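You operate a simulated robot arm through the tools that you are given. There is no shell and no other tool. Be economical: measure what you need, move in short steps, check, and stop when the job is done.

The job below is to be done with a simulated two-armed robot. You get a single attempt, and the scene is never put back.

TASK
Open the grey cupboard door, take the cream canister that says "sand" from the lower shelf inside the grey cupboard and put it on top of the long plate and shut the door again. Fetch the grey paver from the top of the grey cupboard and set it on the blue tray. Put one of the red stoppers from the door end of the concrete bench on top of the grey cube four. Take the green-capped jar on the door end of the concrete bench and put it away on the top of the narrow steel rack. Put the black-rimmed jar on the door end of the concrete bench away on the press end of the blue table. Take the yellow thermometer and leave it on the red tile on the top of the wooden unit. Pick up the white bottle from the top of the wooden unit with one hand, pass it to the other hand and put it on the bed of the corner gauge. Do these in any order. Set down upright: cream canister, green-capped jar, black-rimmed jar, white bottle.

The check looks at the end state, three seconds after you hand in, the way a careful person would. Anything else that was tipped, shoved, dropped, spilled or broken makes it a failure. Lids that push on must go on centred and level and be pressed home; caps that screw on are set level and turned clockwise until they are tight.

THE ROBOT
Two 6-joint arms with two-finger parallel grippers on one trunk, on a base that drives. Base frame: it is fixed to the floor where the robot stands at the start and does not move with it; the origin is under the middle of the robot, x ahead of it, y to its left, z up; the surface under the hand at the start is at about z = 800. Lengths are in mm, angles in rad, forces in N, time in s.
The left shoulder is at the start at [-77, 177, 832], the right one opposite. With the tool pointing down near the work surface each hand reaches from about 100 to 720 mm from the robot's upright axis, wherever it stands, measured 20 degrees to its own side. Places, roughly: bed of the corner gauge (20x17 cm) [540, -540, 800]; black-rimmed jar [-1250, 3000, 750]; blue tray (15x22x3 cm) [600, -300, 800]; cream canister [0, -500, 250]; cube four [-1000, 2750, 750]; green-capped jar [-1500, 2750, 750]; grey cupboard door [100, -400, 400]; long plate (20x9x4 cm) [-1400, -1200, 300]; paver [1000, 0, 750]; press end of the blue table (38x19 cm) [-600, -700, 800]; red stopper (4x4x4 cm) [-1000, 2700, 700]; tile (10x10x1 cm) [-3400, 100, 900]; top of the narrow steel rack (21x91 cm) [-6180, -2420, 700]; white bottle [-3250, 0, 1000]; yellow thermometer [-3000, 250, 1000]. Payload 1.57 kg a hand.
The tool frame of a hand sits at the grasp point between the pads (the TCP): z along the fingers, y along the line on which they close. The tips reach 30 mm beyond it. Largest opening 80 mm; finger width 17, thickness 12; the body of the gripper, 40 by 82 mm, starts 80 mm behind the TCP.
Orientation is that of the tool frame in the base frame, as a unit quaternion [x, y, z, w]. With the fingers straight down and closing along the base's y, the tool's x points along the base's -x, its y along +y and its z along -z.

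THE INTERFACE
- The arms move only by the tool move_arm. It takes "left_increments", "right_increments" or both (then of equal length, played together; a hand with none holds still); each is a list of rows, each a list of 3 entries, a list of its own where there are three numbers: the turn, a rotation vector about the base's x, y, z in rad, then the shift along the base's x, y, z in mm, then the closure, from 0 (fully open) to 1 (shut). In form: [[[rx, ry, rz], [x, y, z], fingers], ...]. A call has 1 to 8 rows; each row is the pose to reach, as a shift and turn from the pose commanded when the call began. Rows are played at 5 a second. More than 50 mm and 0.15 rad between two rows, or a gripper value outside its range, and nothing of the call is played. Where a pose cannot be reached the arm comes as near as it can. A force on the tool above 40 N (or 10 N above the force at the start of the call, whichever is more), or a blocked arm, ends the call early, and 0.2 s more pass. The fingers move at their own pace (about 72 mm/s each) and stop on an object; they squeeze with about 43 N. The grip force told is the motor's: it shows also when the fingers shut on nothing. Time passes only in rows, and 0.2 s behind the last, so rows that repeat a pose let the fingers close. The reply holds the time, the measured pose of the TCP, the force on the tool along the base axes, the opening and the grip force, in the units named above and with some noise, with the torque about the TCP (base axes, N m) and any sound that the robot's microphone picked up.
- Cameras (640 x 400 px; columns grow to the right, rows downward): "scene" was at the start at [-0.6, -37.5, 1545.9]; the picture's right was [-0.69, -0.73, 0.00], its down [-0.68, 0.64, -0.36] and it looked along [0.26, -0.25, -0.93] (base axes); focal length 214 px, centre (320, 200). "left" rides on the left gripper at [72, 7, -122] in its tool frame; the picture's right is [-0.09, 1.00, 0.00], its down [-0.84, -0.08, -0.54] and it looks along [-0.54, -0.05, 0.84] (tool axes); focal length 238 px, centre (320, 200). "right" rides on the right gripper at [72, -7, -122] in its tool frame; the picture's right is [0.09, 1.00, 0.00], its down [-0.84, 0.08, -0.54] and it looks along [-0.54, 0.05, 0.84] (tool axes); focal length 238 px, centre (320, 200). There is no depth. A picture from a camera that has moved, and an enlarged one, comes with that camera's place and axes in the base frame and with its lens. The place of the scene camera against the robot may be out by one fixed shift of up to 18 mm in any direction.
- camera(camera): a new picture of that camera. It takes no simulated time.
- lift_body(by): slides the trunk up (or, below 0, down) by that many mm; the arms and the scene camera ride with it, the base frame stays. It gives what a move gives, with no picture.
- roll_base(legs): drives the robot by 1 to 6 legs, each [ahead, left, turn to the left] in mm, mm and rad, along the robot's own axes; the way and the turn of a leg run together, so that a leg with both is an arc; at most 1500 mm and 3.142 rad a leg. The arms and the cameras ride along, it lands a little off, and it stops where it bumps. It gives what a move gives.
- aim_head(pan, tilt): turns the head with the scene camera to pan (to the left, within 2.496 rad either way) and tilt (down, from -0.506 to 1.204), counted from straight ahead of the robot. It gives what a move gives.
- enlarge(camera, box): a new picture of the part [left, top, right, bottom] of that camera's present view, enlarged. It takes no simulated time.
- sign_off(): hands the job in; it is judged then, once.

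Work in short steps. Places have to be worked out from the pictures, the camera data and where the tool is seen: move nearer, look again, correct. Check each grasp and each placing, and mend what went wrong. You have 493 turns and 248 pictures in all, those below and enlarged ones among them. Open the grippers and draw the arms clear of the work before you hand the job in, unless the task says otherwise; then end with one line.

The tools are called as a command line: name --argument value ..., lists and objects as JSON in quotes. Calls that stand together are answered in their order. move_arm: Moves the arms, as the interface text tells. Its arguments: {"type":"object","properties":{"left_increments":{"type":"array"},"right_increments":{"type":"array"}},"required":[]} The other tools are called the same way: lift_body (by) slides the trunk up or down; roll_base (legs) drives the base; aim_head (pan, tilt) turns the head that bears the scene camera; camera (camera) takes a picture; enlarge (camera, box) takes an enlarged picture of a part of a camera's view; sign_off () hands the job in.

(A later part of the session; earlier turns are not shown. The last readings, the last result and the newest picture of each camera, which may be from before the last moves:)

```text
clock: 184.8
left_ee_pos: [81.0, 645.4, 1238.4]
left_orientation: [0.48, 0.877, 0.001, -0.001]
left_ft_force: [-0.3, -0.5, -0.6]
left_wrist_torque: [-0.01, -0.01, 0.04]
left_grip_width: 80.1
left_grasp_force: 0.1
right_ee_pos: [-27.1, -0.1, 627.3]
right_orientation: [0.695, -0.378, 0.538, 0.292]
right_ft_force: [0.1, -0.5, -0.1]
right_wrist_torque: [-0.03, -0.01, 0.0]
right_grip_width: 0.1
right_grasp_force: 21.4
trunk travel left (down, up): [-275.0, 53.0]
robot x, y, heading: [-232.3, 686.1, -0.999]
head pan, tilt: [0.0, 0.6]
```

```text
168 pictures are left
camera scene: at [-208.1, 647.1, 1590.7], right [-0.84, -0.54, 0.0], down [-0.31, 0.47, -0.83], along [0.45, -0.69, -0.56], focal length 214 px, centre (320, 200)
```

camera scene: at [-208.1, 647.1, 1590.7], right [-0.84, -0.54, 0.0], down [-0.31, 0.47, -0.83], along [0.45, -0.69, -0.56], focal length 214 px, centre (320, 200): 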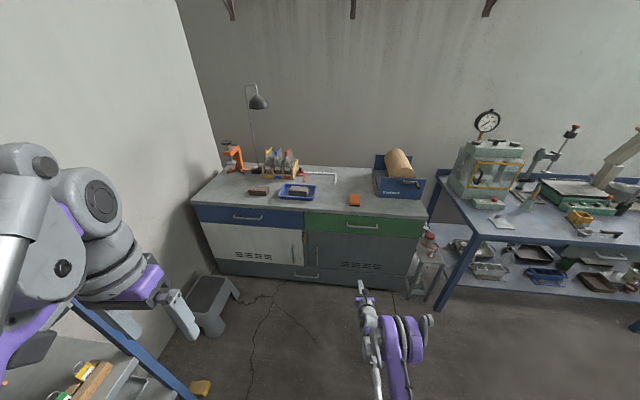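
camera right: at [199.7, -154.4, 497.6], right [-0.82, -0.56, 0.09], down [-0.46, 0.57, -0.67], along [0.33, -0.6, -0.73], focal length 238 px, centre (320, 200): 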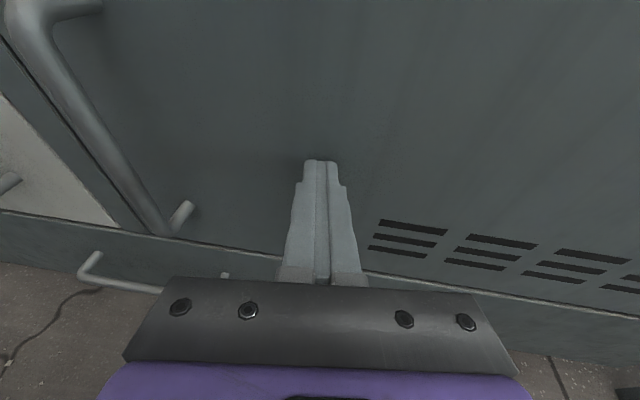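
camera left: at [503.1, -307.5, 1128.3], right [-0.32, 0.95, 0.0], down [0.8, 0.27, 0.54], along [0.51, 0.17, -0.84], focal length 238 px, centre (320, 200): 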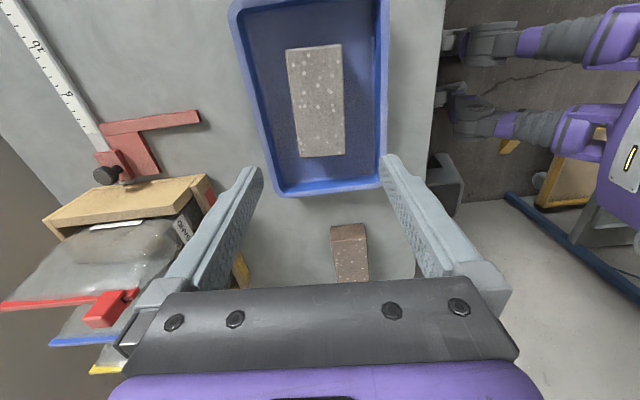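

Door is shut. Now return the right hand to a fingers-down pose, raising and retracting it.

move_arm --right_increments '[[[0.117, 0.076, 0], [-14, 22, 40], 0], [[0.235, 0.151, 0], [-28, 44, 80], 0], [[0.353, 0.227, 0], [-42, 66, 120], 0], [[0.47, 0.303, 0], [-56, 88, 160], 0], [[0.588, 0.378, 0], [-70, 110, 200], 0], [[0.706, 0.454, 0], [-84, 132, 240], 0], [[0.823, 0.529, 0], [-98, 154, 280], 0], [[0.94, 0.605, 0], [-112, 176, 320], 0]]'

move_arm --right_increments '[[[0.085, 0.055, 0], [0, 0, 40], 0], [[0.17, 0.109, 0], [0, 0, 80], 0], [[0.17, 0.109, -0.14], [0, 0, 100], 0], [[0.17, 0.109, -0.14], [0, 0, 100], 0]]'

```text
clock: 186.6
left_ee_pos: [81.7, 644.7, 1238.7]
left_orientation: [0.48, 0.877, 0.0, 0.001]
left_ft_force: [-0.1, 0.4, -0.4]
left_wrist_torque: [0.03, 0.0, 0.0]
left_grip_width: 80.2
left_grasp_force: 0.0
right_ee_pos: [-189.9, 154.3, 949.5]
right_orientation: [0.872, -0.466, 0.153, -0.016]
right_ft_force: [-0.4, -0.3, 1.2]
right_wrist_torque: [0.01, -0.02, 0.01]
right_grip_width: 80.0
right_grasp_force: 0.0
right hand out of reach, approached as far as the arm can: row 1, 2, 3, 4, 5, 6, 7, 8
trunk travel left (down, up): [-275.0, 53.0]
robot x, y, heading: [-235.0, 686.4, -0.994]
head pan, tilt: [0.0, 0.6]
```

```text
clock: 187.6
left_ee_pos: [81.8, 644.4, 1238.2]
left_orientation: [0.481, 0.877, 0.001, -0.001]
left_ft_force: [0.4, 0.6, 0.7]
left_wrist_torque: [0.01, -0.04, 0.02]
left_grip_width: 80.0
left_grasp_force: 0.1
right_ee_pos: [-198.9, 152.8, 1051.3]
right_orientation: [0.836, -0.536, 0.09, -0.079]
right_ft_force: [0.4, -0.4, -0.6]
right_wrist_torque: [0.02, -0.02, -0.03]
right_grip_width: 80.4
right_grasp_force: 0.2
right hand out of reach, approached as far as the arm can: row 1, 2, 3, 4
trunk travel left (down, up): [-275.0, 53.0]
robot x, y, heading: [-232.4, 681.4, -0.999]
head pan, tilt: [0.0, 0.6]
```

Unwind the right wrist's yaw (three calls of 1 rad).

move_arm --right_increments '[[[0.017, 0.004, -0.142], [0, 0, 0], 0], [[0.034, 0.008, -0.284], [0, 0, 0], 0], [[0.05, 0.012, -0.426], [0, 0, 0], 0], [[0.067, 0.016, -0.568], [0, 0, 0], 0], [[0.084, 0.02, -0.71], [0, 0, 0], 0], [[0.1, 0.024, -0.852], [0, 0, 0], 0], [[0.117, 0.026, -0.993], [0, 0, 0], 0]]'

move_arm --right_increments '[[[0.017, 0.004, -0.142], [0, 0, 0], 0], [[0.034, 0.008, -0.284], [0, 0, 0], 0], [[0.05, 0.012, -0.426], [0, 0, 0], 0], [[0.067, 0.016, -0.568], [0, 0, 0], 0], [[0.084, 0.02, -0.71], [0, 0, 0], 0], [[0.1, 0.024, -0.852], [0, 0, 0], 0], [[0.117, 0.026, -0.993], [0, 0, 0], 0]]'

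move_arm --right_increments '[[[0.017, 0.004, -0.142], [0, 0, 0], 0], [[0.034, 0.008, -0.284], [0, 0, 0], 0], [[0.05, 0.012, -0.426], [0, 0, 0], 0], [[0.067, 0.016, -0.568], [0, 0, 0], 0], [[0.084, 0.02, -0.71], [0, 0, 0], 0], [[0.1, 0.024, -0.852], [0, 0, 0], 0], [[0.117, 0.026, -0.993], [0, 0, 0], 0]]'

```text
clock: 189.2
left_ee_pos: [83.1, 645.0, 1239.1]
left_orientation: [0.481, 0.877, 0.001, -0.001]
left_ft_force: [0.3, 0.0, 0.2]
left_wrist_torque: [-0.02, 0.0, 0.0]
left_grip_width: 80.1
left_grasp_force: 0.0
right_ee_pos: [-212.1, 148.5, 1050.9]
right_orientation: [-0.475, 0.87, -0.085, 0.099]
right_ft_force: [-1.3, -0.2, -0.3]
right_wrist_torque: [-0.02, 0.02, 0.02]
right_grip_width: 79.9
right_grasp_force: 0.0
right hand out of reach, approached as far as the arm can: row 3, 4, 5, 6, 7
trunk travel left (down, up): [-275.0, 53.0]
robot x, y, heading: [-230.7, 684.1, -1.002]
head pan, tilt: [0.0, 0.6]
```

```text
clock: 190.8
left_ee_pos: [82.4, 645.0, 1238.7]
left_orientation: [0.482, 0.876, 0.001, -0.001]
left_ft_force: [0.3, 0.6, 0.3]
left_wrist_torque: [0.03, 0.02, 0.04]
left_grip_width: 80.2
left_grasp_force: 0.1
right_ee_pos: [-247.3, 141.4, 1053.7]
right_orientation: [-0.004, 0.991, -0.058, 0.124]
right_ft_force: [1.4, 0.3, -0.1]
right_wrist_torque: [0.0, 0.02, 0.04]
right_grip_width: 80.1
right_grasp_force: 0.0
right hand out of reach, approached as far as the arm can: row 1, 2, 3, 4, 5, 6, 7
trunk travel left (down, up): [-275.0, 53.0]
robot x, y, heading: [-229.9, 685.3, -1.0]
head pan, tilt: [0.0, 0.6]
```

```text
clock: 192.4
left_ee_pos: [81.7, 644.6, 1237.7]
left_orientation: [0.481, 0.877, 0.001, 0.0]
left_ft_force: [0.3, -0.4, -1.3]
left_wrist_torque: [0.01, -0.01, -0.02]
left_grip_width: 80.1
left_grasp_force: 0.1
right_ee_pos: [-289.2, 135.5, 1055.0]
right_orientation: [0.467, 0.874, -0.012, 0.135]
right_ft_force: [0.1, 0.7, -0.4]
right_wrist_torque: [0.01, -0.01, 0.02]
right_grip_width: 80.1
right_grasp_force: 0.1
right hand out of reach, approached as far as the arm can: row 1, 2, 3, 4, 5, 6, 7
trunk travel left (down, up): [-275.0, 53.0]
robot x, y, heading: [-234.8, 681.9, -0.994]
head pan, tilt: [0.0, 0.6]
```

Remove the residual tilt of the right hand.

move_arm --right_increments '[[[0.076, 0.113, -0.008], [0, 0, 0], 0], [[0.151, 0.226, -0.017], [0, 0, 0], 0], [[0.151, 0.226, -0.017], [0, 0, 0], 0]]'

roll_base --legs '[[-500, 0, 0], [0, 0, 2.9]]'

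aim_head --pan 0 --tilt 0.4

camera --camera "scene"

```text
clock: 193.2
left_ee_pos: [82.1, 646.0, 1238.7]
left_orientation: [0.481, 0.877, 0.0, -0.001]
left_ft_force: [0.2, -0.5, -0.6]
left_wrist_torque: [-0.01, 0.0, 0.02]
left_grip_width: 80.4
left_grasp_force: 0.1
right_ee_pos: [-311.0, 135.2, 1056.6]
right_orientation: [0.474, 0.874, 0.054, 0.09]
right_ft_force: [-0.2, 0.6, -1.1]
right_wrist_torque: [-0.02, -0.01, 0.01]
right_grip_width: 80.1
right_grasp_force: 0.0
right hand out of reach, approached as far as the arm can: row 1, 2, 3
trunk travel left (down, up): [-275.0, 53.0]
robot x, y, heading: [-231.6, 684.3, -0.997]
head pan, tilt: [0.0, 0.6]
```

```text
clock: 202.9
left_ee_pos: [-795.6, 1219.8, 1238.2]
left_orientation: [0.804, -0.595, 0.001, 0.001]
left_ft_force: [0.1, 0.0, 0.6]
left_wrist_torque: [-0.02, 0.02, 0.04]
left_grip_width: 80.1
left_grasp_force: 0.0
right_ee_pos: [-282.0, 1609.6, 1056.4]
right_orientation: [0.802, -0.588, -0.097, 0.041]
right_ft_force: [0.5, -0.4, 0.2]
right_wrist_torque: [0.02, -0.04, 0.03]
right_grip_width: 80.0
right_grasp_force: 0.0
trunk travel left (down, up): [-275.0, 53.0]
robot x, y, heading: [-507.0, 1099.2, 1.876]
head pan, tilt: [0.0, 0.6]
```

```text
clock: 203.6
left_ee_pos: [-796.4, 1220.7, 1238.0]
left_orientation: [0.804, -0.594, 0.0, 0.001]
left_ft_force: [-0.2, -0.9, 0.9]
left_wrist_torque: [-0.01, 0.01, 0.04]
left_grip_width: 80.1
left_grasp_force: 0.0
right_ee_pos: [-281.1, 1609.9, 1055.8]
right_orientation: [0.802, -0.588, -0.096, 0.041]
right_ft_force: [1.0, 0.5, 0.2]
right_wrist_torque: [-0.01, 0.02, 0.04]
right_grip_width: 80.0
right_grasp_force: 0.0
trunk travel left (down, up): [-275.0, 53.0]
robot x, y, heading: [-501.5, 1096.5, 1.873]
head pan, tilt: [0.0, 0.4]
```

```text
167 pictures are left
camera scene: at [-519.0, 1147.3, 1609.0], right [0.95, 0.3, 0.0], down [0.12, -0.37, -0.92], along [-0.28, 0.88, -0.39], focal length 214 px, centre (320, 200)
```

scene: 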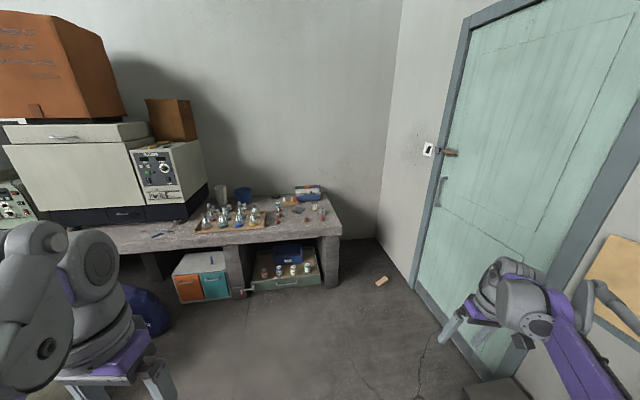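

Zoom on the door end of the concrete bench.

enlarge --camera "scene" --box '[180, 170, 360, 250]'

```text
3.56 times, centred on (270, 210) of scene
camera zoom: at [-519.0, 1147.3, 1609.0], right [0.95, 0.3, 0.0], down [0.12, -0.37, -0.92], along [-0.28, 0.88, -0.39], focal length 763 px, centre (498, 164)
```

zoom: 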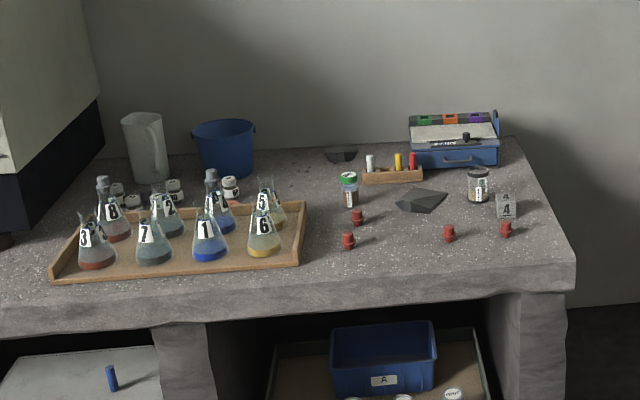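

Identified: green-capped jar, black-rimmed jar, cube 4 and four red stoppers. Drive nearer, facing the bench.

roll_base --legs '[[961, 28, 0], [0, 0, 0.2]]'

aim_head --pan 0 --tilt 0.75

camera --camera "scene"

```text
clock: 209.3
left_ee_pos: [-1131.3, 2042.2, 1238.1]
left_orientation: [0.863, -0.505, 0.0, 0.001]
left_ft_force: [-0.2, -0.1, -0.6]
left_wrist_torque: [-0.01, 0.03, -0.01]
left_grip_width: 80.1
left_grasp_force: 0.0
right_ee_pos: [-710.3, 2531.4, 1056.2]
right_orientation: [0.86, -0.5, -0.091, 0.051]
right_ft_force: [0.3, -0.6, -0.8]
right_wrist_torque: [-0.01, 0.0, 0.03]
right_grip_width: 80.0
right_grasp_force: 0.1
trunk travel left (down, up): [-275.0, 53.0]
robot x, y, heading: [-819.7, 1985.9, 2.088]
head pan, tilt: [0.0, 0.4]
```

```text
clock: 210.1
left_ee_pos: [-1130.6, 2041.3, 1237.4]
left_orientation: [0.863, -0.505, 0.001, 0.001]
left_ft_force: [-0.7, 0.6, -0.5]
left_wrist_torque: [-0.02, 0.03, -0.04]
left_grip_width: 79.9
left_grasp_force: 0.0
right_ee_pos: [-711.8, 2530.9, 1056.1]
right_orientation: [0.86, -0.499, -0.092, 0.051]
right_ft_force: [0.2, -0.6, 0.3]
right_wrist_torque: [-0.03, 0.0, -0.01]
right_grip_width: 80.2
right_grasp_force: 0.1
trunk travel left (down, up): [-275.0, 53.0]
robot x, y, heading: [-818.1, 1984.3, 2.087]
head pan, tilt: [0.0, 0.75]
```

```text
165 pictures are left
camera scene: at [-839.9, 2021.3, 1578.0], right [0.87, 0.5, 0.0], down [0.34, -0.59, -0.73], along [-0.36, 0.64, -0.68], focal length 214 px, centre (320, 200)
```

scene: 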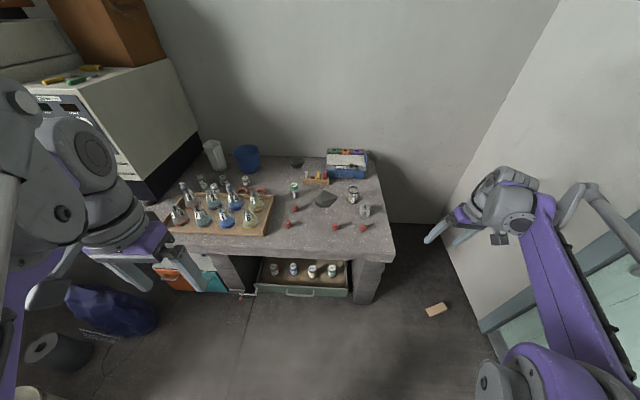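

Bench top z≈715. Turn slightly right and close in carefully.

roll_base --legs '[[0, 0, -0.07], [340, 0, 0]]'

aim_head --pan 0 --tilt 0.9

camera --camera "scene"

```text
clock: 212.8
left_ee_pos: [-1273.4, 2365.3, 1237.2]
left_orientation: [0.848, -0.531, -0.001, 0.002]
left_ft_force: [0.4, -0.1, 0.5]
left_wrist_torque: [0.01, -0.03, -0.02]
left_grip_width: 80.0
left_grasp_force: 0.0
right_ee_pos: [-824.6, 2826.1, 1057.4]
right_orientation: [0.844, -0.526, -0.093, 0.049]
right_ft_force: [0.1, 0.0, -0.4]
right_wrist_torque: [-0.03, 0.01, -0.02]
right_grip_width: 79.7
right_grasp_force: 0.0
trunk travel left (down, up): [-275.0, 53.0]
robot x, y, heading: [-966.1, 2287.5, 2.029]
head pan, tilt: [0.0, 0.75]
```

```text
clock: 213.5
left_ee_pos: [-1275.8, 2364.2, 1238.3]
left_orientation: [0.847, -0.531, 0.0, 0.001]
left_ft_force: [-0.4, -0.4, 0.3]
left_wrist_torque: [0.01, -0.01, -0.04]
left_grip_width: 80.1
left_grasp_force: 0.1
right_ee_pos: [-823.9, 2826.1, 1055.4]
right_orientation: [0.844, -0.526, -0.093, 0.048]
right_ft_force: [0.6, -0.6, 1.2]
right_wrist_torque: [-0.03, -0.02, -0.01]
right_grip_width: 80.0
right_grasp_force: 0.0
trunk travel left (down, up): [-275.0, 53.0]
robot x, y, heading: [-967.0, 2286.9, 2.032]
head pan, tilt: [0.0, 0.901]
```

```text
164 pictures are left
camera scene: at [-981.8, 2319.2, 1566.1], right [0.9, 0.44, 0.0], down [0.35, -0.7, -0.62], along [-0.27, 0.56, -0.78], focal length 214 px, centre (320, 200)
```

scene: 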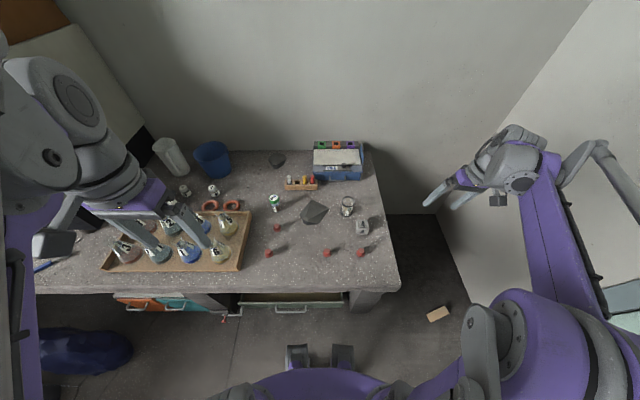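

Aligned; front edge ~275 mm from my axis. Enlarge the objects.

enlarge --camera "scene" --box '[240, 160, 400, 280]'

```text
3.33 times, centred on (320, 220) of scene
camera zoom: at [-981.8, 2319.2, 1566.1], right [0.9, 0.44, 0.0], down [0.35, -0.7, -0.62], along [-0.27, 0.56, -0.78], focal length 715 px, centre (320, 133)
```

zoom: 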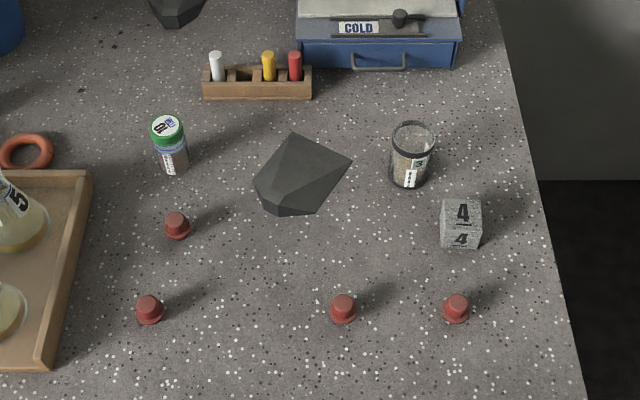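

Coordinates worked out. First the stopper nearest the cube (≈(-1001,2736)); bring the right hand level above it.

move_arm --right_increments '[[[-0.008, -0.1, 0.002], [-35, -18, -20], 0], [[-0.016, -0.209, 0.005], [-70, -36, -45], 0], [[-0.016, -0.209, 0.005], [-105, -54, -75], 0], [[-0.016, -0.209, 0.005], [-140, -72, -105], 0], [[-0.016, -0.209, 0.005], [-177, -90, -130], 0], [[-0.016, -0.209, 0.005], [-177, -90, -155], 0]]'

camera --camera "right"

```text
clock: 214.9
left_ee_pos: [-1274.9, 2364.9, 1238.4]
left_orientation: [0.847, -0.531, 0.0, 0.001]
left_ft_force: [-0.2, 0.7, 1.1]
left_wrist_torque: [-0.01, 0.01, 0.06]
left_grip_width: 80.4
left_grasp_force: 0.1
right_ee_pos: [-995.1, 2739.5, 904.0]
right_orientation: [0.833, -0.537, -0.083, 0.101]
right_ft_force: [0.4, 0.2, 0.2]
right_wrist_torque: [-0.01, 0.0, -0.03]
right_grip_width: 80.0
right_grasp_force: 0.0
right hand out of reach, approached as far as the arm can: row 1, 2, 3, 4, 5, 6
trunk travel left (down, up): [-275.0, 53.0]
robot x, y, heading: [-964.9, 2285.7, 2.027]
head pan, tilt: [0.0, 0.901]
```

```text
162 pictures are left
camera right: at [-929.7, 2687.2, 1017.6], right [-0.84, -0.49, 0.25], down [-0.28, 0.77, 0.57], along [-0.47, 0.4, -0.78], focal length 238 px, centre (320, 200)
```

right: 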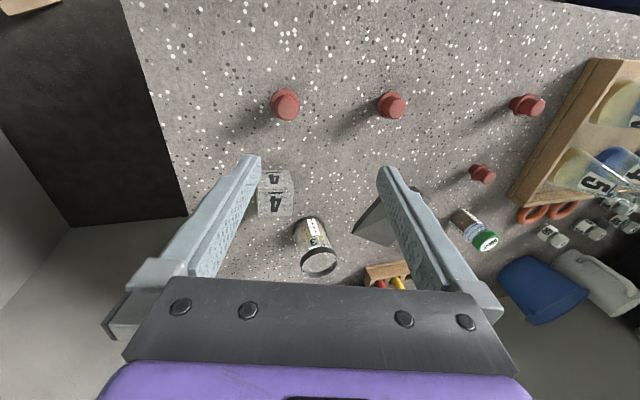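

Position is right but the wrist is stuck in a tilted configuration (~0.26 rad lean). I test whether another yaw frees it: correct the tilt together with a −0.6 rad yaw.

move_arm --right_increments '[[[0.02, -0.06, -0.13], [0, 0, 20], 0], [[0.04, -0.12, -0.26], [0, 0, 40], 0], [[0.06, -0.18, -0.39], [0, 0, 60], 0], [[0.08, -0.24, -0.52], [0, 0, 60], 0], [[0.084, -0.249, -0.6], [0, 0, 60], 0], [[0.084, -0.249, -0.6], [0, 0, 60], 0]]'

```text
clock: 216.3
left_ee_pos: [-1276.2, 2365.8, 1238.0]
left_orientation: [0.847, -0.532, 0.001, 0.001]
left_ft_force: [-0.3, -0.5, -0.1]
left_wrist_torque: [-0.01, -0.02, 0.0]
left_grip_width: 80.2
left_grasp_force: 0.1
right_ee_pos: [-826.5, 2756.7, 961.5]
right_orientation: [0.722, -0.684, -0.098, 0.047]
right_ft_force: [-0.3, -0.1, 0.2]
right_wrist_torque: [0.03, -0.01, 0.03]
right_grip_width: 80.3
right_grasp_force: 0.1
right hand out of reach, approached as far as the arm can: row 1, 2, 3, 4, 5, 6
trunk travel left (down, up): [-275.0, 53.0]
robot x, y, heading: [-967.2, 2289.2, 2.027]
head pan, tilt: [0.0, 0.901]
```

More negative yaw is the limited direction: the wrist had wound the other way round. So I unwind with positive yaw (≈2π in total), higher up and to the right.

move_arm --right_increments '[[[0, 0, 0.14], [10, 5, 15], 0], [[0, 0, 0.28], [10, 5, 30], 0], [[0, 0, 0.42], [10, 5, 45], 0], [[0, 0, 0.56], [10, 5, 60], 0], [[0, 0, 0.7], [10, 5, 75], 0], [[0, 0, 0.84], [10, 5, 90], 0], [[0, 0, 0.98], [10, 5, 100], 0], [[0, 0, 1.12], [10, 5, 100], 0]]'

```text
clock: 218.1
left_ee_pos: [-1274.7, 2366.1, 1238.5]
left_orientation: [0.847, -0.532, 0.0, 0.002]
left_ft_force: [-0.6, 0.9, 0.2]
left_wrist_torque: [0.01, -0.01, -0.02]
left_grip_width: 80.1
left_grasp_force: 0.0
right_ee_pos: [-818.2, 2760.0, 1049.2]
right_orientation: [0.971, -0.197, -0.094, 0.096]
right_ft_force: [-0.4, 0.3, -0.2]
right_wrist_torque: [0.01, 0.01, 0.0]
right_grip_width: 80.1
right_grasp_force: 0.0
right hand out of reach, approached as far as the arm can: row 7, 8
trunk travel left (down, up): [-275.0, 53.0]
robot x, y, heading: [-967.2, 2285.9, 2.034]
head pan, tilt: [0.0, 0.901]
```

Reachable now. Remove the tilt here.

move_arm --right_increments '[[[0.075, -0.11, 0], [0, 0, 0], 0], [[0.149, -0.22, 0], [0, 0, 0], 0], [[0.149, -0.22, 0], [0, 0, 0], 0]]'

```text
clock: 218.9
left_ee_pos: [-1276.0, 2363.7, 1237.6]
left_orientation: [0.847, -0.532, 0.0, 0.002]
left_ft_force: [1.0, 0.7, 0.0]
left_wrist_torque: [0.02, 0.03, 0.0]
left_grip_width: 80.0
left_grasp_force: 0.2
right_ee_pos: [-813.6, 2762.0, 1050.6]
right_orientation: [0.974, -0.2, -0.099, 0.042]
right_ft_force: [0.2, 0.4, 0.7]
right_wrist_torque: [0.0, 0.01, -0.02]
right_grip_width: 80.1
right_grasp_force: 0.0
right hand out of reach, approached as far as the arm can: row 1, 2, 3
trunk travel left (down, up): [-275.0, 53.0]
robot x, y, heading: [-965.1, 2286.4, 2.028]
head pan, tilt: [0.0, 0.901]
```

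The lean-to-left (~0.2 rad) persists at any yaw in this wrist branch. It's harmless if the pads close along my fore-aft axis, so I yaw +0.86 rad to that orientation (keeping the lean) over the stopper.

move_arm --right_increments '[[[0.02, 0.005, 0.142], [-31, -4, -20], 0], [[0.041, 0.009, 0.283], [-62, -9, -40], 0], [[0.062, 0.014, 0.425], [-93, -13, -60], 0], [[0.083, 0.019, 0.567], [-124, -17, -80], 0], [[0.103, 0.023, 0.708], [-155, -22, -100], 0], [[0.124, 0.028, 0.85], [-187, -26, -120], 0], [[0.124, 0.028, 0.85], [-187, -26, -140], 0]]'

camera --camera "right"

```text
clock: 220.5
left_ee_pos: [-1274.8, 2364.4, 1238.6]
left_orientation: [0.847, -0.531, 0.0, 0.001]
left_ft_force: [0.2, 0.6, -0.1]
left_wrist_torque: [0.03, -0.01, -0.01]
left_grip_width: 80.1
left_grasp_force: 0.1
right_ee_pos: [-996.9, 2738.6, 909.6]
right_orientation: [0.965, 0.225, -0.129, 0.027]
right_ft_force: [-0.1, -0.1, 0.1]
right_wrist_torque: [0.03, 0.0, -0.02]
right_grip_width: 80.0
right_grasp_force: 0.0
right hand out of reach, approached as far as the arm can: row 4, 5, 6, 7
trunk travel left (down, up): [-275.0, 53.0]
robot x, y, heading: [-965.4, 2284.8, 2.027]
head pan, tilt: [0.0, 0.901]
```

```text
161 pictures are left
camera right: at [-908.7, 2789.4, 1009.3], right [0.52, -0.85, -0.03], down [-0.56, -0.37, 0.74], along [-0.64, -0.37, -0.67], focal length 238 px, centre (320, 200)
```

right: 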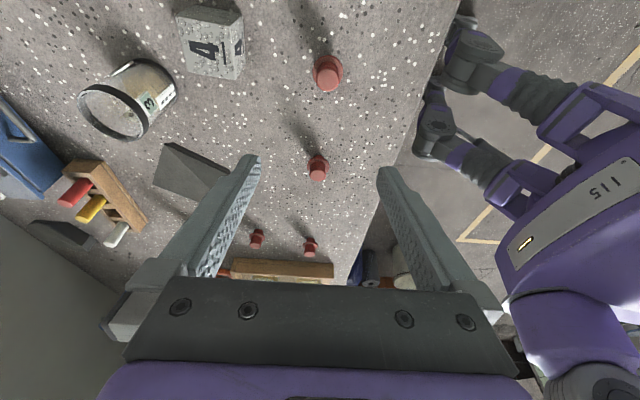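

Stopper sits at ≈(-992,2739), directly under the TCP. Descend to z≈752.

move_arm --right_increments '[[[0, 0, 0], [2, 0, -40], 0], [[0, 0, 0], [4, 0, -80], 0], [[0, 0, 0], [4, 0, -115], 0], [[0, 0, 0], [4, 0, -115], 0]]'

camera --camera "right"

```text
clock: 221.5
left_ee_pos: [-1276.1, 2364.1, 1238.0]
left_orientation: [0.847, -0.531, -0.001, 0.001]
left_ft_force: [0.5, 0.1, 0.3]
left_wrist_torque: [0.04, 0.0, -0.02]
left_grip_width: 80.1
left_grasp_force: 0.0
right_ee_pos: [-991.9, 2739.0, 793.1]
right_orientation: [0.966, 0.224, -0.128, 0.026]
right_ft_force: [-1.4, 0.1, 0.3]
right_wrist_torque: [0.0, -0.02, 0.03]
right_grip_width: 80.1
right_grasp_force: 0.0
trunk travel left (down, up): [-275.0, 53.0]
robot x, y, heading: [-966.0, 2285.5, 2.021]
head pan, tilt: [0.0, 0.901]
```

```text
160 pictures are left
camera right: at [-905.2, 2789.8, 892.2], right [0.52, -0.85, -0.03], down [-0.56, -0.37, 0.74], along [-0.64, -0.37, -0.67], focal length 238 px, centre (320, 200)
```

right: 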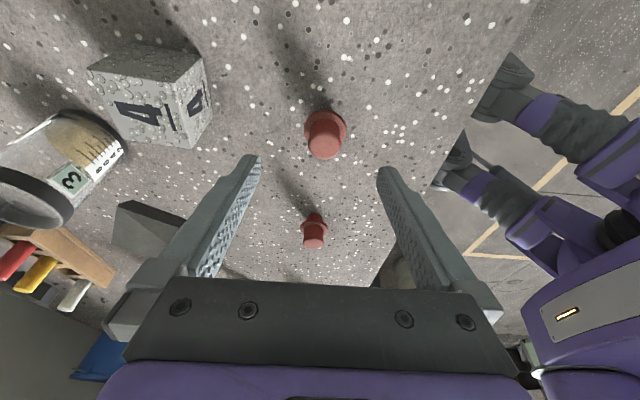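

Centred. Lower to z≈751 and close.

move_arm --right_increments '[[[0, 0, 0], [0, -1, -22], 0], [[0, 0, 0], [0, -1, -42], 0], [[0, 0, 0], [0, -1, -42], 0.4], [[0, 0, 0], [0, -1, -42], 1], [[0, 0, 0], [0, -1, -42], 1], [[0, 0, 0], [0, -1, -42], 1], [[0, 0, 0], [0, -1, -42], 1]]'

camera --camera "right"

```text
clock: 223.1
left_ee_pos: [-1275.9, 2364.7, 1238.4]
left_orientation: [0.847, -0.531, 0.001, 0.003]
left_ft_force: [0.2, 0.4, 0.2]
left_wrist_torque: [-0.02, -0.01, 0.0]
left_grip_width: 80.1
left_grasp_force: 0.1
right_ee_pos: [-994.9, 2737.5, 752.1]
right_orientation: [0.966, 0.224, -0.129, 0.026]
right_ft_force: [-0.1, -0.3, -0.3]
right_wrist_torque: [-0.06, 0.01, -0.03]
right_grip_width: 23.0
right_grasp_force: 35.1
trunk travel left (down, up): [-275.0, 53.0]
robot x, y, heading: [-967.6, 2290.5, 2.03]
head pan, tilt: [0.0, 0.901]
```

```text
159 pictures are left
camera right: at [-907.3, 2787.9, 851.6], right [0.52, -0.85, -0.03], down [-0.56, -0.37, 0.74], along [-0.65, -0.37, -0.67], focal length 238 px, centre (320, 200)
```

right: 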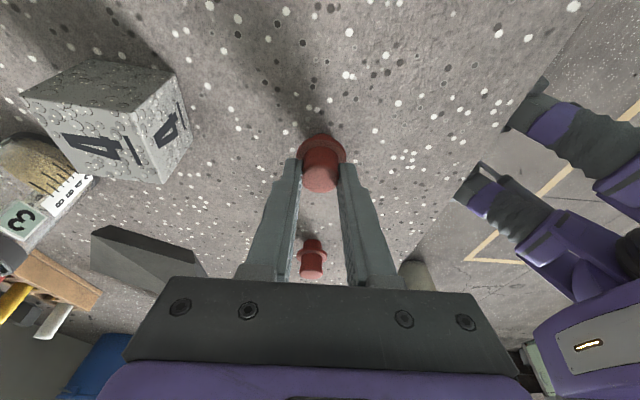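

Stopper gripped (23 mm). Cube-4 top centre computed ≈ (-1019,2847,758). Lift, move over it, and check.

move_arm --right_increments '[[[0, 0, 0], [0, 0, 45], 1], [[0, 0, 0], [0, 0, 90], 1], [[0, 0, 0], [-8, 36, 100], 1], [[0, 0, 0], [-16, 73, 100], 1], [[0, 0, 0], [-24, 109, 90], 1], [[0, 0, 0], [-24, 109, 70], 1], [[0, 0, 0], [-24, 109, 70], 1]]'

camera --camera "right"

enlarge --camera "scene" --box '[280, 160, 440, 280]'

```text
clock: 224.7
left_ee_pos: [-1275.5, 2363.9, 1239.3]
left_orientation: [0.847, -0.531, 0.001, 0.001]
left_ft_force: [-0.6, -0.1, 0.2]
left_wrist_torque: [-0.01, -0.02, -0.03]
left_grip_width: 80.2
left_grasp_force: 0.1
right_ee_pos: [-1017.6, 2847.4, 823.8]
right_orientation: [0.966, 0.224, -0.129, 0.026]
right_ft_force: [0.6, 0.1, -0.5]
right_wrist_torque: [0.02, 0.0, 0.01]
right_grip_width: 22.9
right_grasp_force: 35.1
trunk travel left (down, up): [-275.0, 53.0]
robot x, y, heading: [-965.1, 2287.7, 2.022]
head pan, tilt: [0.0, 0.901]
```

```text
158 pictures are left
camera right: at [-930.4, 2897.6, 922.1], right [0.52, -0.85, -0.03], down [-0.56, -0.37, 0.74], along [-0.64, -0.37, -0.67], focal length 238 px, centre (320, 200)
```

right: 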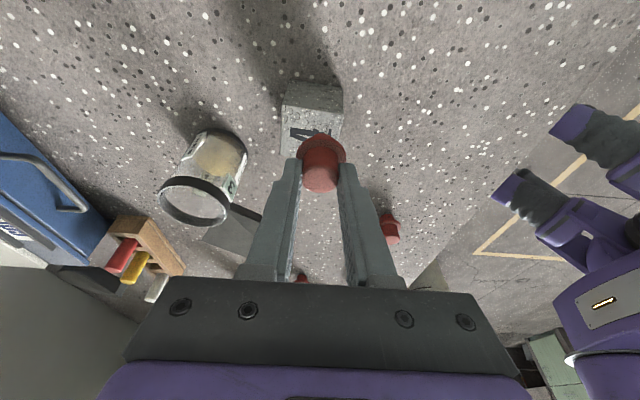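

```text
3.33 times, centred on (360, 220) of scene
camera zoom: at [-981.7, 2319.0, 1566.0], right [0.9, 0.44, 0.0], down [0.35, -0.7, -0.62], along [-0.27, 0.56, -0.78], focal length 715 px, centre (187, 133)
```

zoom: 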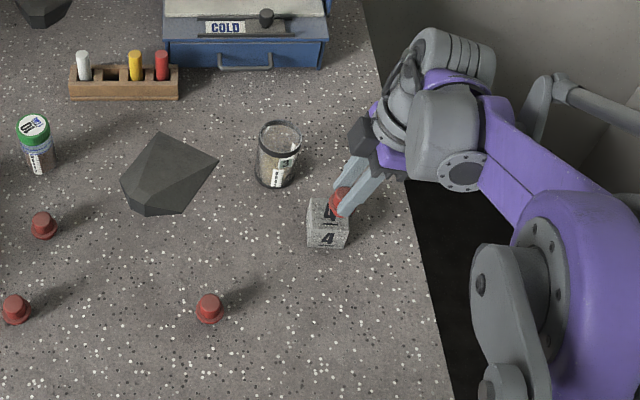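

Both views suggest the cube centre is ~6 mm further left and ~8 mm further ahead. Adjust and lower to near contact.

move_arm --right_increments '[[[0, 0, 0], [-9, 4.5, 0], 1], [[0, 0, 0], [-9, 4.5, -12], 1], [[0, 0, 0], [-9, 4.5, -20], 1], [[0, 0, 0], [-9, 4.5, -20], 1]]'

camera --camera "right"

enlarge --camera "scene" --box '[330, 190, 400, 240]'

```text
clock: 225.7
left_ee_pos: [-1275.3, 2365.5, 1236.8]
left_orientation: [0.847, -0.532, 0.0, 0.001]
left_ft_force: [-0.3, 0.0, 0.0]
left_wrist_torque: [0.0, -0.01, -0.01]
left_grip_width: 80.1
left_grasp_force: 0.0
right_ee_pos: [-1026.5, 2849.6, 802.7]
right_orientation: [0.966, 0.225, -0.129, 0.026]
right_ft_force: [0.1, -0.2, -0.8]
right_wrist_torque: [-0.03, 0.0, 0.0]
right_grip_width: 22.7
right_grasp_force: 35.4
trunk travel left (down, up): [-275.0, 53.0]
robot x, y, heading: [-966.5, 2288.4, 2.024]
head pan, tilt: [0.0, 0.901]
```

```text
156 pictures are left
camera right: at [-938.4, 2901.2, 901.7], right [0.52, -0.85, -0.03], down [-0.56, -0.37, 0.74], along [-0.64, -0.37, -0.67], focal length 238 px, centre (320, 200)
```

right: 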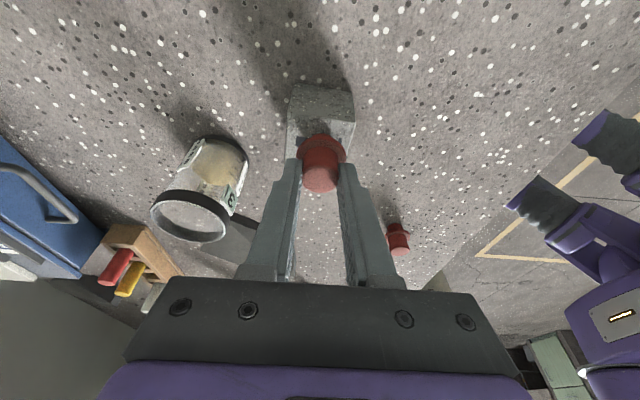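

```text
8.00 times, centred on (365, 215) of scene
camera zoom: at [-981.7, 2319.0, 1566.0], right [0.9, 0.44, 0.0], down [0.35, -0.7, -0.62], along [-0.27, 0.56, -0.78], focal length 1716 px, centre (-40, 80)
```

zoom: 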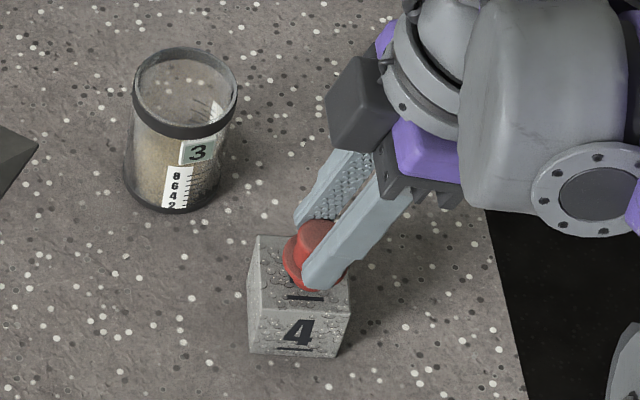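

Needs ~7 mm more to the left. Adjust and lower until contact.

move_arm --right_increments '[[[0, 0, 0], [-7, -1, 0], 1], [[0, 0, 0], [-7, -1, -3], 1], [[0, 0, 0], [-7, -1, -5], 1], [[0, 0, 0], [-7, -1, -7], 1]]'

enlarge --camera "scene" --box '[330, 190, 400, 240]'

```text
clock: 226.7
left_ee_pos: [-1275.0, 2362.6, 1239.7]
left_orientation: [0.847, -0.532, 0.0, 0.0]
left_ft_force: [-0.4, 0.4, -0.2]
left_wrist_torque: [0.0, -0.02, 0.02]
left_grip_width: 80.1
left_grasp_force: 0.1
right_ee_pos: [-1033.9, 2849.0, 800.5]
right_orientation: [0.965, 0.224, -0.131, 0.026]
right_ft_force: [0.3, 0.1, 27.1]
right_wrist_torque: [0.02, -0.03, 0.0]
right_grip_width: 22.6
right_grasp_force: 35.3
trunk travel left (down, up): [-275.0, 53.0]
robot x, y, heading: [-966.8, 2288.8, 2.03]
head pan, tilt: [0.0, 0.901]
stopped in row 4 (right hand): the force on the tool passed its limit at 44 N (the readings are from after the stop); the commanded pose is now the measured one
```

```text
8.00 times, centred on (365, 215) of scene
camera zoom: at [-981.2, 2317.1, 1566.2], right [0.9, 0.44, 0.0], down [0.35, -0.7, -0.62], along [-0.27, 0.56, -0.78], focal length 1716 px, centre (-40, 80)
```

zoom: 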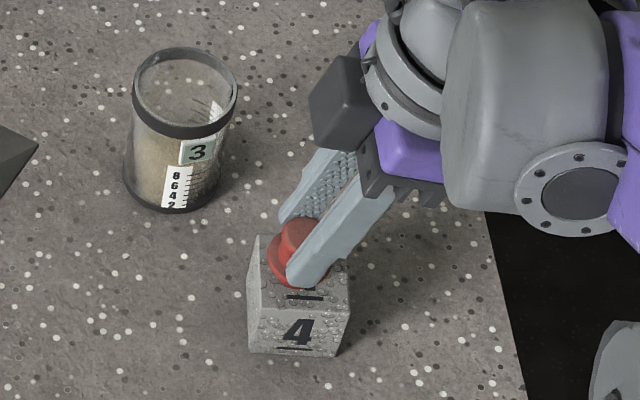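

Contact at cube top. Lift 3 mm, shift 4 mm back toward me, set down again and release.

move_arm --right_increments '[[[0, 0, 0], [0, 0, 4], 1], [[0, 0, 0], [2, -4, 4], 1], [[0, 0, 0], [2, -4, 2], 1], [[0, 0, 0], [2, -4, 1], 0.8], [[0, 0, 0], [2, -4, 1], 0.4], [[0, 0, 0], [2, -4, 1], 0.0], [[0, 0, 0], [2, -4, 1], 0.0]]'

enlarge --camera "scene" --box '[330, 190, 400, 240]'

```text
clock: 228.2
left_ee_pos: [-1274.7, 2364.1, 1237.7]
left_orientation: [0.847, -0.531, -0.001, 0.001]
left_ft_force: [0.5, -0.2, -0.8]
left_wrist_torque: [-0.05, -0.03, 0.03]
left_grip_width: 80.1
left_grasp_force: 0.0
right_ee_pos: [-1032.1, 2846.5, 798.8]
right_orientation: [0.966, 0.223, -0.13, 0.026]
right_ft_force: [0.2, -1.2, 0.1]
right_wrist_torque: [-0.01, 0.01, -0.01]
right_grip_width: 80.1
right_grasp_force: 0.1
trunk travel left (down, up): [-275.0, 53.0]
robot x, y, heading: [-963.4, 2288.2, 2.024]
head pan, tilt: [0.0, 0.901]
```

```text
8.00 times, centred on (365, 215) of scene
camera zoom: at [-981.7, 2319.1, 1566.0], right [0.9, 0.44, 0.0], down [0.35, -0.7, -0.62], along [-0.27, 0.56, -0.78], focal length 1716 px, centre (-40, 80)
```

zoom: 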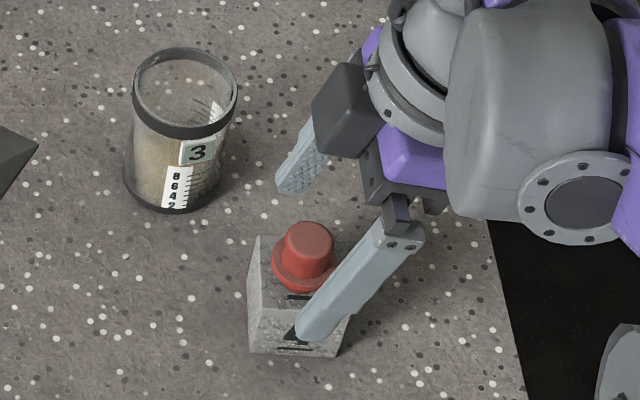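

Stopper stands on cube 4. Withdraw along the finger axis.

move_arm --right_increments '[[[0, 0, 0], [10, 5, 40], 0], [[0, 0, 0], [20, 9, 80], 0], [[0, 0, 0], [30, 14, 120], 0], [[0, 0, 0], [30, 14, 140], 0]]'

enlarge --camera "scene" --box '[250, 170, 400, 270]'

```text
clock: 229.2
left_ee_pos: [-1275.5, 2365.1, 1238.0]
left_orientation: [0.847, -0.531, 0.001, 0.001]
left_ft_force: [0.3, -0.5, 0.2]
left_wrist_torque: [0.01, -0.01, 0.0]
left_grip_width: 80.3
left_grasp_force: 0.0
right_ee_pos: [-1003.2, 2858.9, 940.3]
right_orientation: [0.966, 0.223, -0.129, 0.027]
right_ft_force: [0.2, 0.5, 0.3]
right_wrist_torque: [0.02, -0.01, 0.03]
right_grip_width: 79.7
right_grasp_force: 0.1
trunk travel left (down, up): [-275.0, 53.0]
robot x, y, heading: [-964.2, 2281.8, 2.028]
head pan, tilt: [0.0, 0.901]
```

```text
4.00 times, centred on (325, 220) of scene
camera zoom: at [-981.8, 2318.9, 1566.0], right [0.9, 0.44, 0.0], down [0.35, -0.7, -0.62], along [-0.27, 0.56, -0.78], focal length 858 px, centre (300, 120)
```

zoom: 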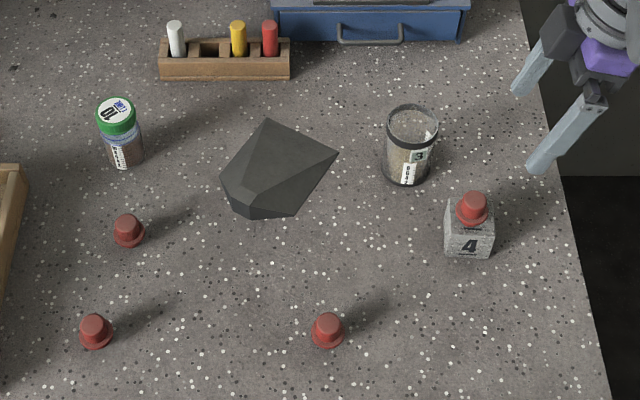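

Good. Next the black-rimmed jar (≈(-1110,2908), z 715–800) with the right hand; move above it and look.

move_arm --right_increments '[[[0, 0, 0], [-36, 16, 0], 0], [[0, 0, 0], [-72, 33, 0], 0], [[0, 0, 0], [-107, 49, 0], 0], [[0, 0, 0], [-107, 49, -20], 0]]'

camera --camera "right"

```text
clock: 230.2
left_ee_pos: [-1274.5, 2364.7, 1237.6]
left_orientation: [0.847, -0.532, -0.001, 0.0]
left_ft_force: [0.3, 0.1, -0.1]
left_wrist_torque: [0.01, 0.0, -0.02]
left_grip_width: 79.9
left_grasp_force: 0.2
right_ee_pos: [-1110.3, 2909.8, 917.7]
right_orientation: [0.965, 0.224, -0.133, 0.027]
right_ft_force: [0.1, 0.3, 0.0]
right_wrist_torque: [0.0, 0.01, 0.0]
right_grip_width: 80.0
right_grasp_force: 0.1
trunk travel left (down, up): [-275.0, 53.0]
robot x, y, heading: [-967.3, 2286.6, 2.027]
head pan, tilt: [0.0, 0.901]
```

```text
151 pictures are left
camera right: at [-1020.3, 2960.5, 1016.4], right [0.52, -0.86, -0.03], down [-0.56, -0.36, 0.75], along [-0.65, -0.37, -0.66], focal length 238 px, centre (320, 200)
```

right: 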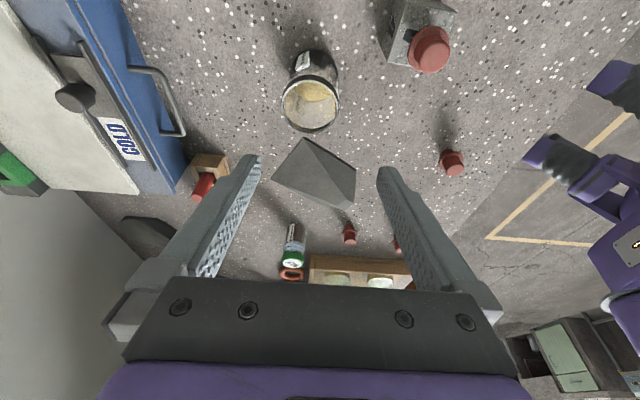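

Jar centre ≈ (-1117,2917). Shift and descend around it in two steps.

move_arm --right_increments '[[[0, 0, 0], [-7, 7, -20], 0], [[0, 0, 0], [-7, 7, -55], 0], [[0, 0, 0], [-7, 7, -75], 0], [[0, 0, 0], [-7, 7, -75], 0]]'

camera --camera "right"

```text
clock: 231.2
left_ee_pos: [-1276.4, 2363.9, 1237.0]
left_orientation: [0.847, -0.531, 0.0, 0.001]
left_ft_force: [0.5, -0.2, -0.2]
left_wrist_torque: [-0.02, 0.02, 0.01]
left_grip_width: 79.8
left_grasp_force: 0.1
right_ee_pos: [-1115.5, 2916.5, 844.2]
right_orientation: [0.965, 0.224, -0.134, 0.027]
right_ft_force: [0.3, 0.3, -0.1]
right_wrist_torque: [0.0, 0.03, 0.02]
right_grip_width: 79.8
right_grasp_force: 0.1
trunk travel left (down, up): [-275.0, 53.0]
robot x, y, heading: [-964.1, 2287.5, 2.029]
head pan, tilt: [0.0, 0.901]
```

```text
150 pictures are left
camera right: at [-1025.9, 2966.3, 942.6], right [0.52, -0.86, -0.03], down [-0.56, -0.36, 0.75], along [-0.65, -0.37, -0.66], focal length 238 px, centre (320, 200)
```

right: 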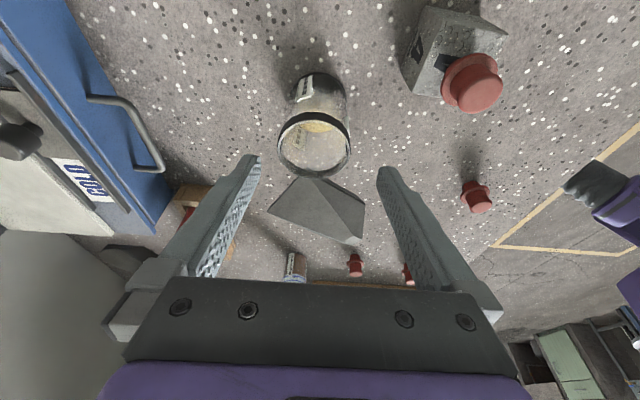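

Centred. Descend to z≈758 and close on the jar.

move_arm --right_increments '[[[0, 0, 0], [-1, 3, -30], 0], [[0, 0, 0], [-1, 3, -60], 0], [[0, 0, 0], [-1, 3, -86], 0], [[0, 0, 0], [-1, 3, -86], 0], [[0, 0, 0], [-1, 3, -86], 0.4], [[0, 0, 0], [-1, 3, -86], 1], [[0, 0, 0], [-1, 3, -86], 1], [[0, 0, 0], [-1, 3, -86], 1]]'

camera --camera "right"

```text
clock: 233.1
left_ee_pos: [-1274.8, 2364.1, 1239.0]
left_orientation: [0.847, -0.532, 0.0, 0.001]
left_ft_force: [-0.2, 0.5, -0.7]
left_wrist_torque: [0.02, -0.02, 0.02]
left_grip_width: 80.1
left_grasp_force: 0.1
right_ee_pos: [-1116.8, 2919.3, 757.0]
right_orientation: [0.965, 0.223, -0.134, 0.026]
right_ft_force: [0.6, 0.7, 0.0]
right_wrist_torque: [0.02, -0.02, -0.03]
right_grip_width: 53.9
right_grasp_force: 42.9
trunk travel left (down, up): [-275.0, 53.0]
robot x, y, heading: [-966.3, 2286.3, 2.028]
head pan, tilt: [0.0, 0.901]
```

```text
149 pictures are left
camera right: at [-1028.1, 2968.9, 855.7], right [0.52, -0.86, -0.03], down [-0.56, -0.36, 0.75], along [-0.65, -0.37, -0.66], focal length 238 px, centre (320, 200)
```

right: 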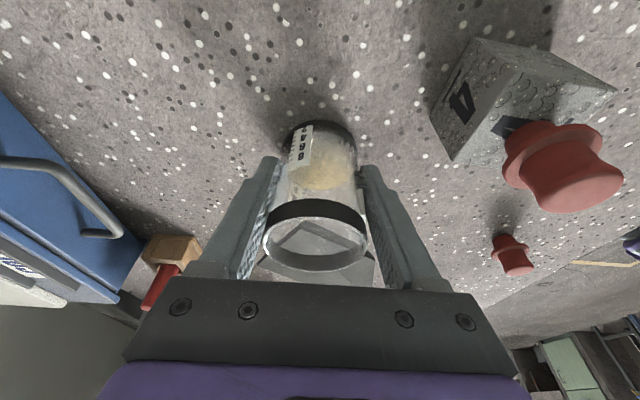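

Jar gripped (54 mm). Lift straight up, then retract to the right side.

move_arm --right_increments '[[[0, 0, 0], [0, 0, 15], 1], [[0, 0, 0], [0, 0, 50], 1], [[0, 0, 0], [0, 0, 95], 1], [[0, 0, 0], [0, 0, 140], 1], [[0, 0, 0], [0, 0, 185], 1], [[0, 0, 0], [40, -15, 200], 1], [[0, 0, 0], [80, -33, 200], 1], [[0, 0, 0], [120, -50, 200], 1]]'

move_arm --right_increments '[[[0, 0, 0], [40, -16, 0], 1], [[0, 0, 0], [80, -32, 0], 1], [[0, 0, 0], [120, -48, 0], 1]]'

camera --camera "scene"

```text
clock: 234.8
left_ee_pos: [-1273.6, 2364.0, 1237.3]
left_orientation: [0.847, -0.532, -0.001, 0.001]
left_ft_force: [0.7, 0.2, -0.6]
left_wrist_torque: [0.02, -0.02, 0.0]
left_grip_width: 80.1
left_grasp_force: 0.0
right_ee_pos: [-995.1, 2866.7, 959.2]
right_orientation: [0.965, 0.225, -0.131, 0.026]
right_ft_force: [0.1, 0.5, -0.9]
right_wrist_torque: [0.01, 0.01, 0.03]
right_grip_width: 53.8
right_grasp_force: 42.9
trunk travel left (down, up): [-275.0, 53.0]
robot x, y, heading: [-969.4, 2284.2, 2.031]
head pan, tilt: [0.0, 0.901]
```

```text
clock: 235.7
left_ee_pos: [-1274.2, 2364.3, 1239.0]
left_orientation: [0.847, -0.531, -0.001, 0.001]
left_ft_force: [0.4, -0.7, -0.6]
left_wrist_torque: [0.03, -0.01, 0.02]
left_grip_width: 80.0
left_grasp_force: 0.2
right_ee_pos: [-875.7, 2818.1, 959.9]
right_orientation: [0.966, 0.224, -0.13, 0.025]
right_ft_force: [0.2, -0.1, -1.2]
right_wrist_torque: [0.03, -0.03, 0.01]
right_grip_width: 53.4
right_grasp_force: 43.0
trunk travel left (down, up): [-275.0, 53.0]
robot x, y, heading: [-968.9, 2286.2, 2.027]
head pan, tilt: [0.0, 0.901]
```

```text
148 pictures are left
camera scene: at [-980.9, 2318.4, 1566.0], right [0.9, 0.44, 0.0], down [0.35, -0.7, -0.62], along [-0.27, 0.56, -0.78], focal length 214 px, centre (320, 200)
```

scene: 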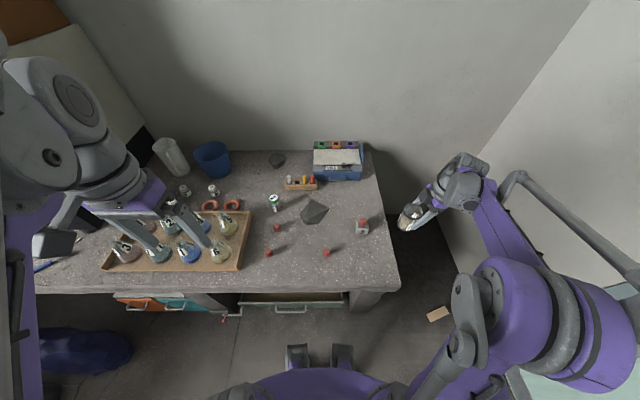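

Now the left hand heads to the green-capped jar (≈(-1445,2807)), high over the flasks.

move_arm --left_increments '[[[0, 0, 0], [-17, 44, 0], 0], [[0, 0, 0], [-34, 88, 0], 0], [[0, 0, 0], [-51, 132, 0], 0], [[0, 0, 0], [-68, 176, -10], 0], [[0, 0, 0], [-85, 220, -25], 0], [[0, 0, 0], [-102, 262, -45], 0], [[0, 0, 0], [-119, 304, -65], 0], [[0, 0, 0], [-136, 346, -85], 0]]'

camera --camera "left"

```text
clock: 237.4
left_ee_pos: [-1407.6, 2708.6, 1149.5]
left_orientation: [0.847, -0.531, 0.0, 0.003]
left_ft_force: [0.0, 0.8, -0.4]
left_wrist_torque: [-0.01, -0.04, 0.0]
left_grip_width: 79.8
left_grasp_force: 0.0
left hand out of reach, approached as far as the arm can: row 8
right_ee_pos: [-876.9, 2820.8, 959.2]
right_orientation: [0.966, 0.223, -0.129, 0.026]
right_ft_force: [0.7, -0.5, -1.4]
right_wrist_torque: [0.03, -0.03, -0.02]
right_grip_width: 53.6
right_grasp_force: 42.8
trunk travel left (down, up): [-275.0, 53.0]
robot x, y, heading: [-967.6, 2288.5, 2.024]
head pan, tilt: [0.0, 0.901]
```

```text
147 pictures are left
camera left: at [-1383.8, 2640.8, 1269.8], right [-0.94, -0.35, 0.0], down [-0.29, 0.79, 0.54], along [-0.19, 0.51, -0.84], focal length 238 px, centre (320, 200)
```

left: 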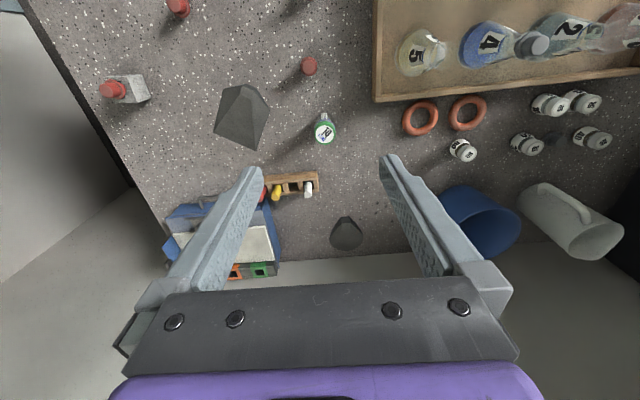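

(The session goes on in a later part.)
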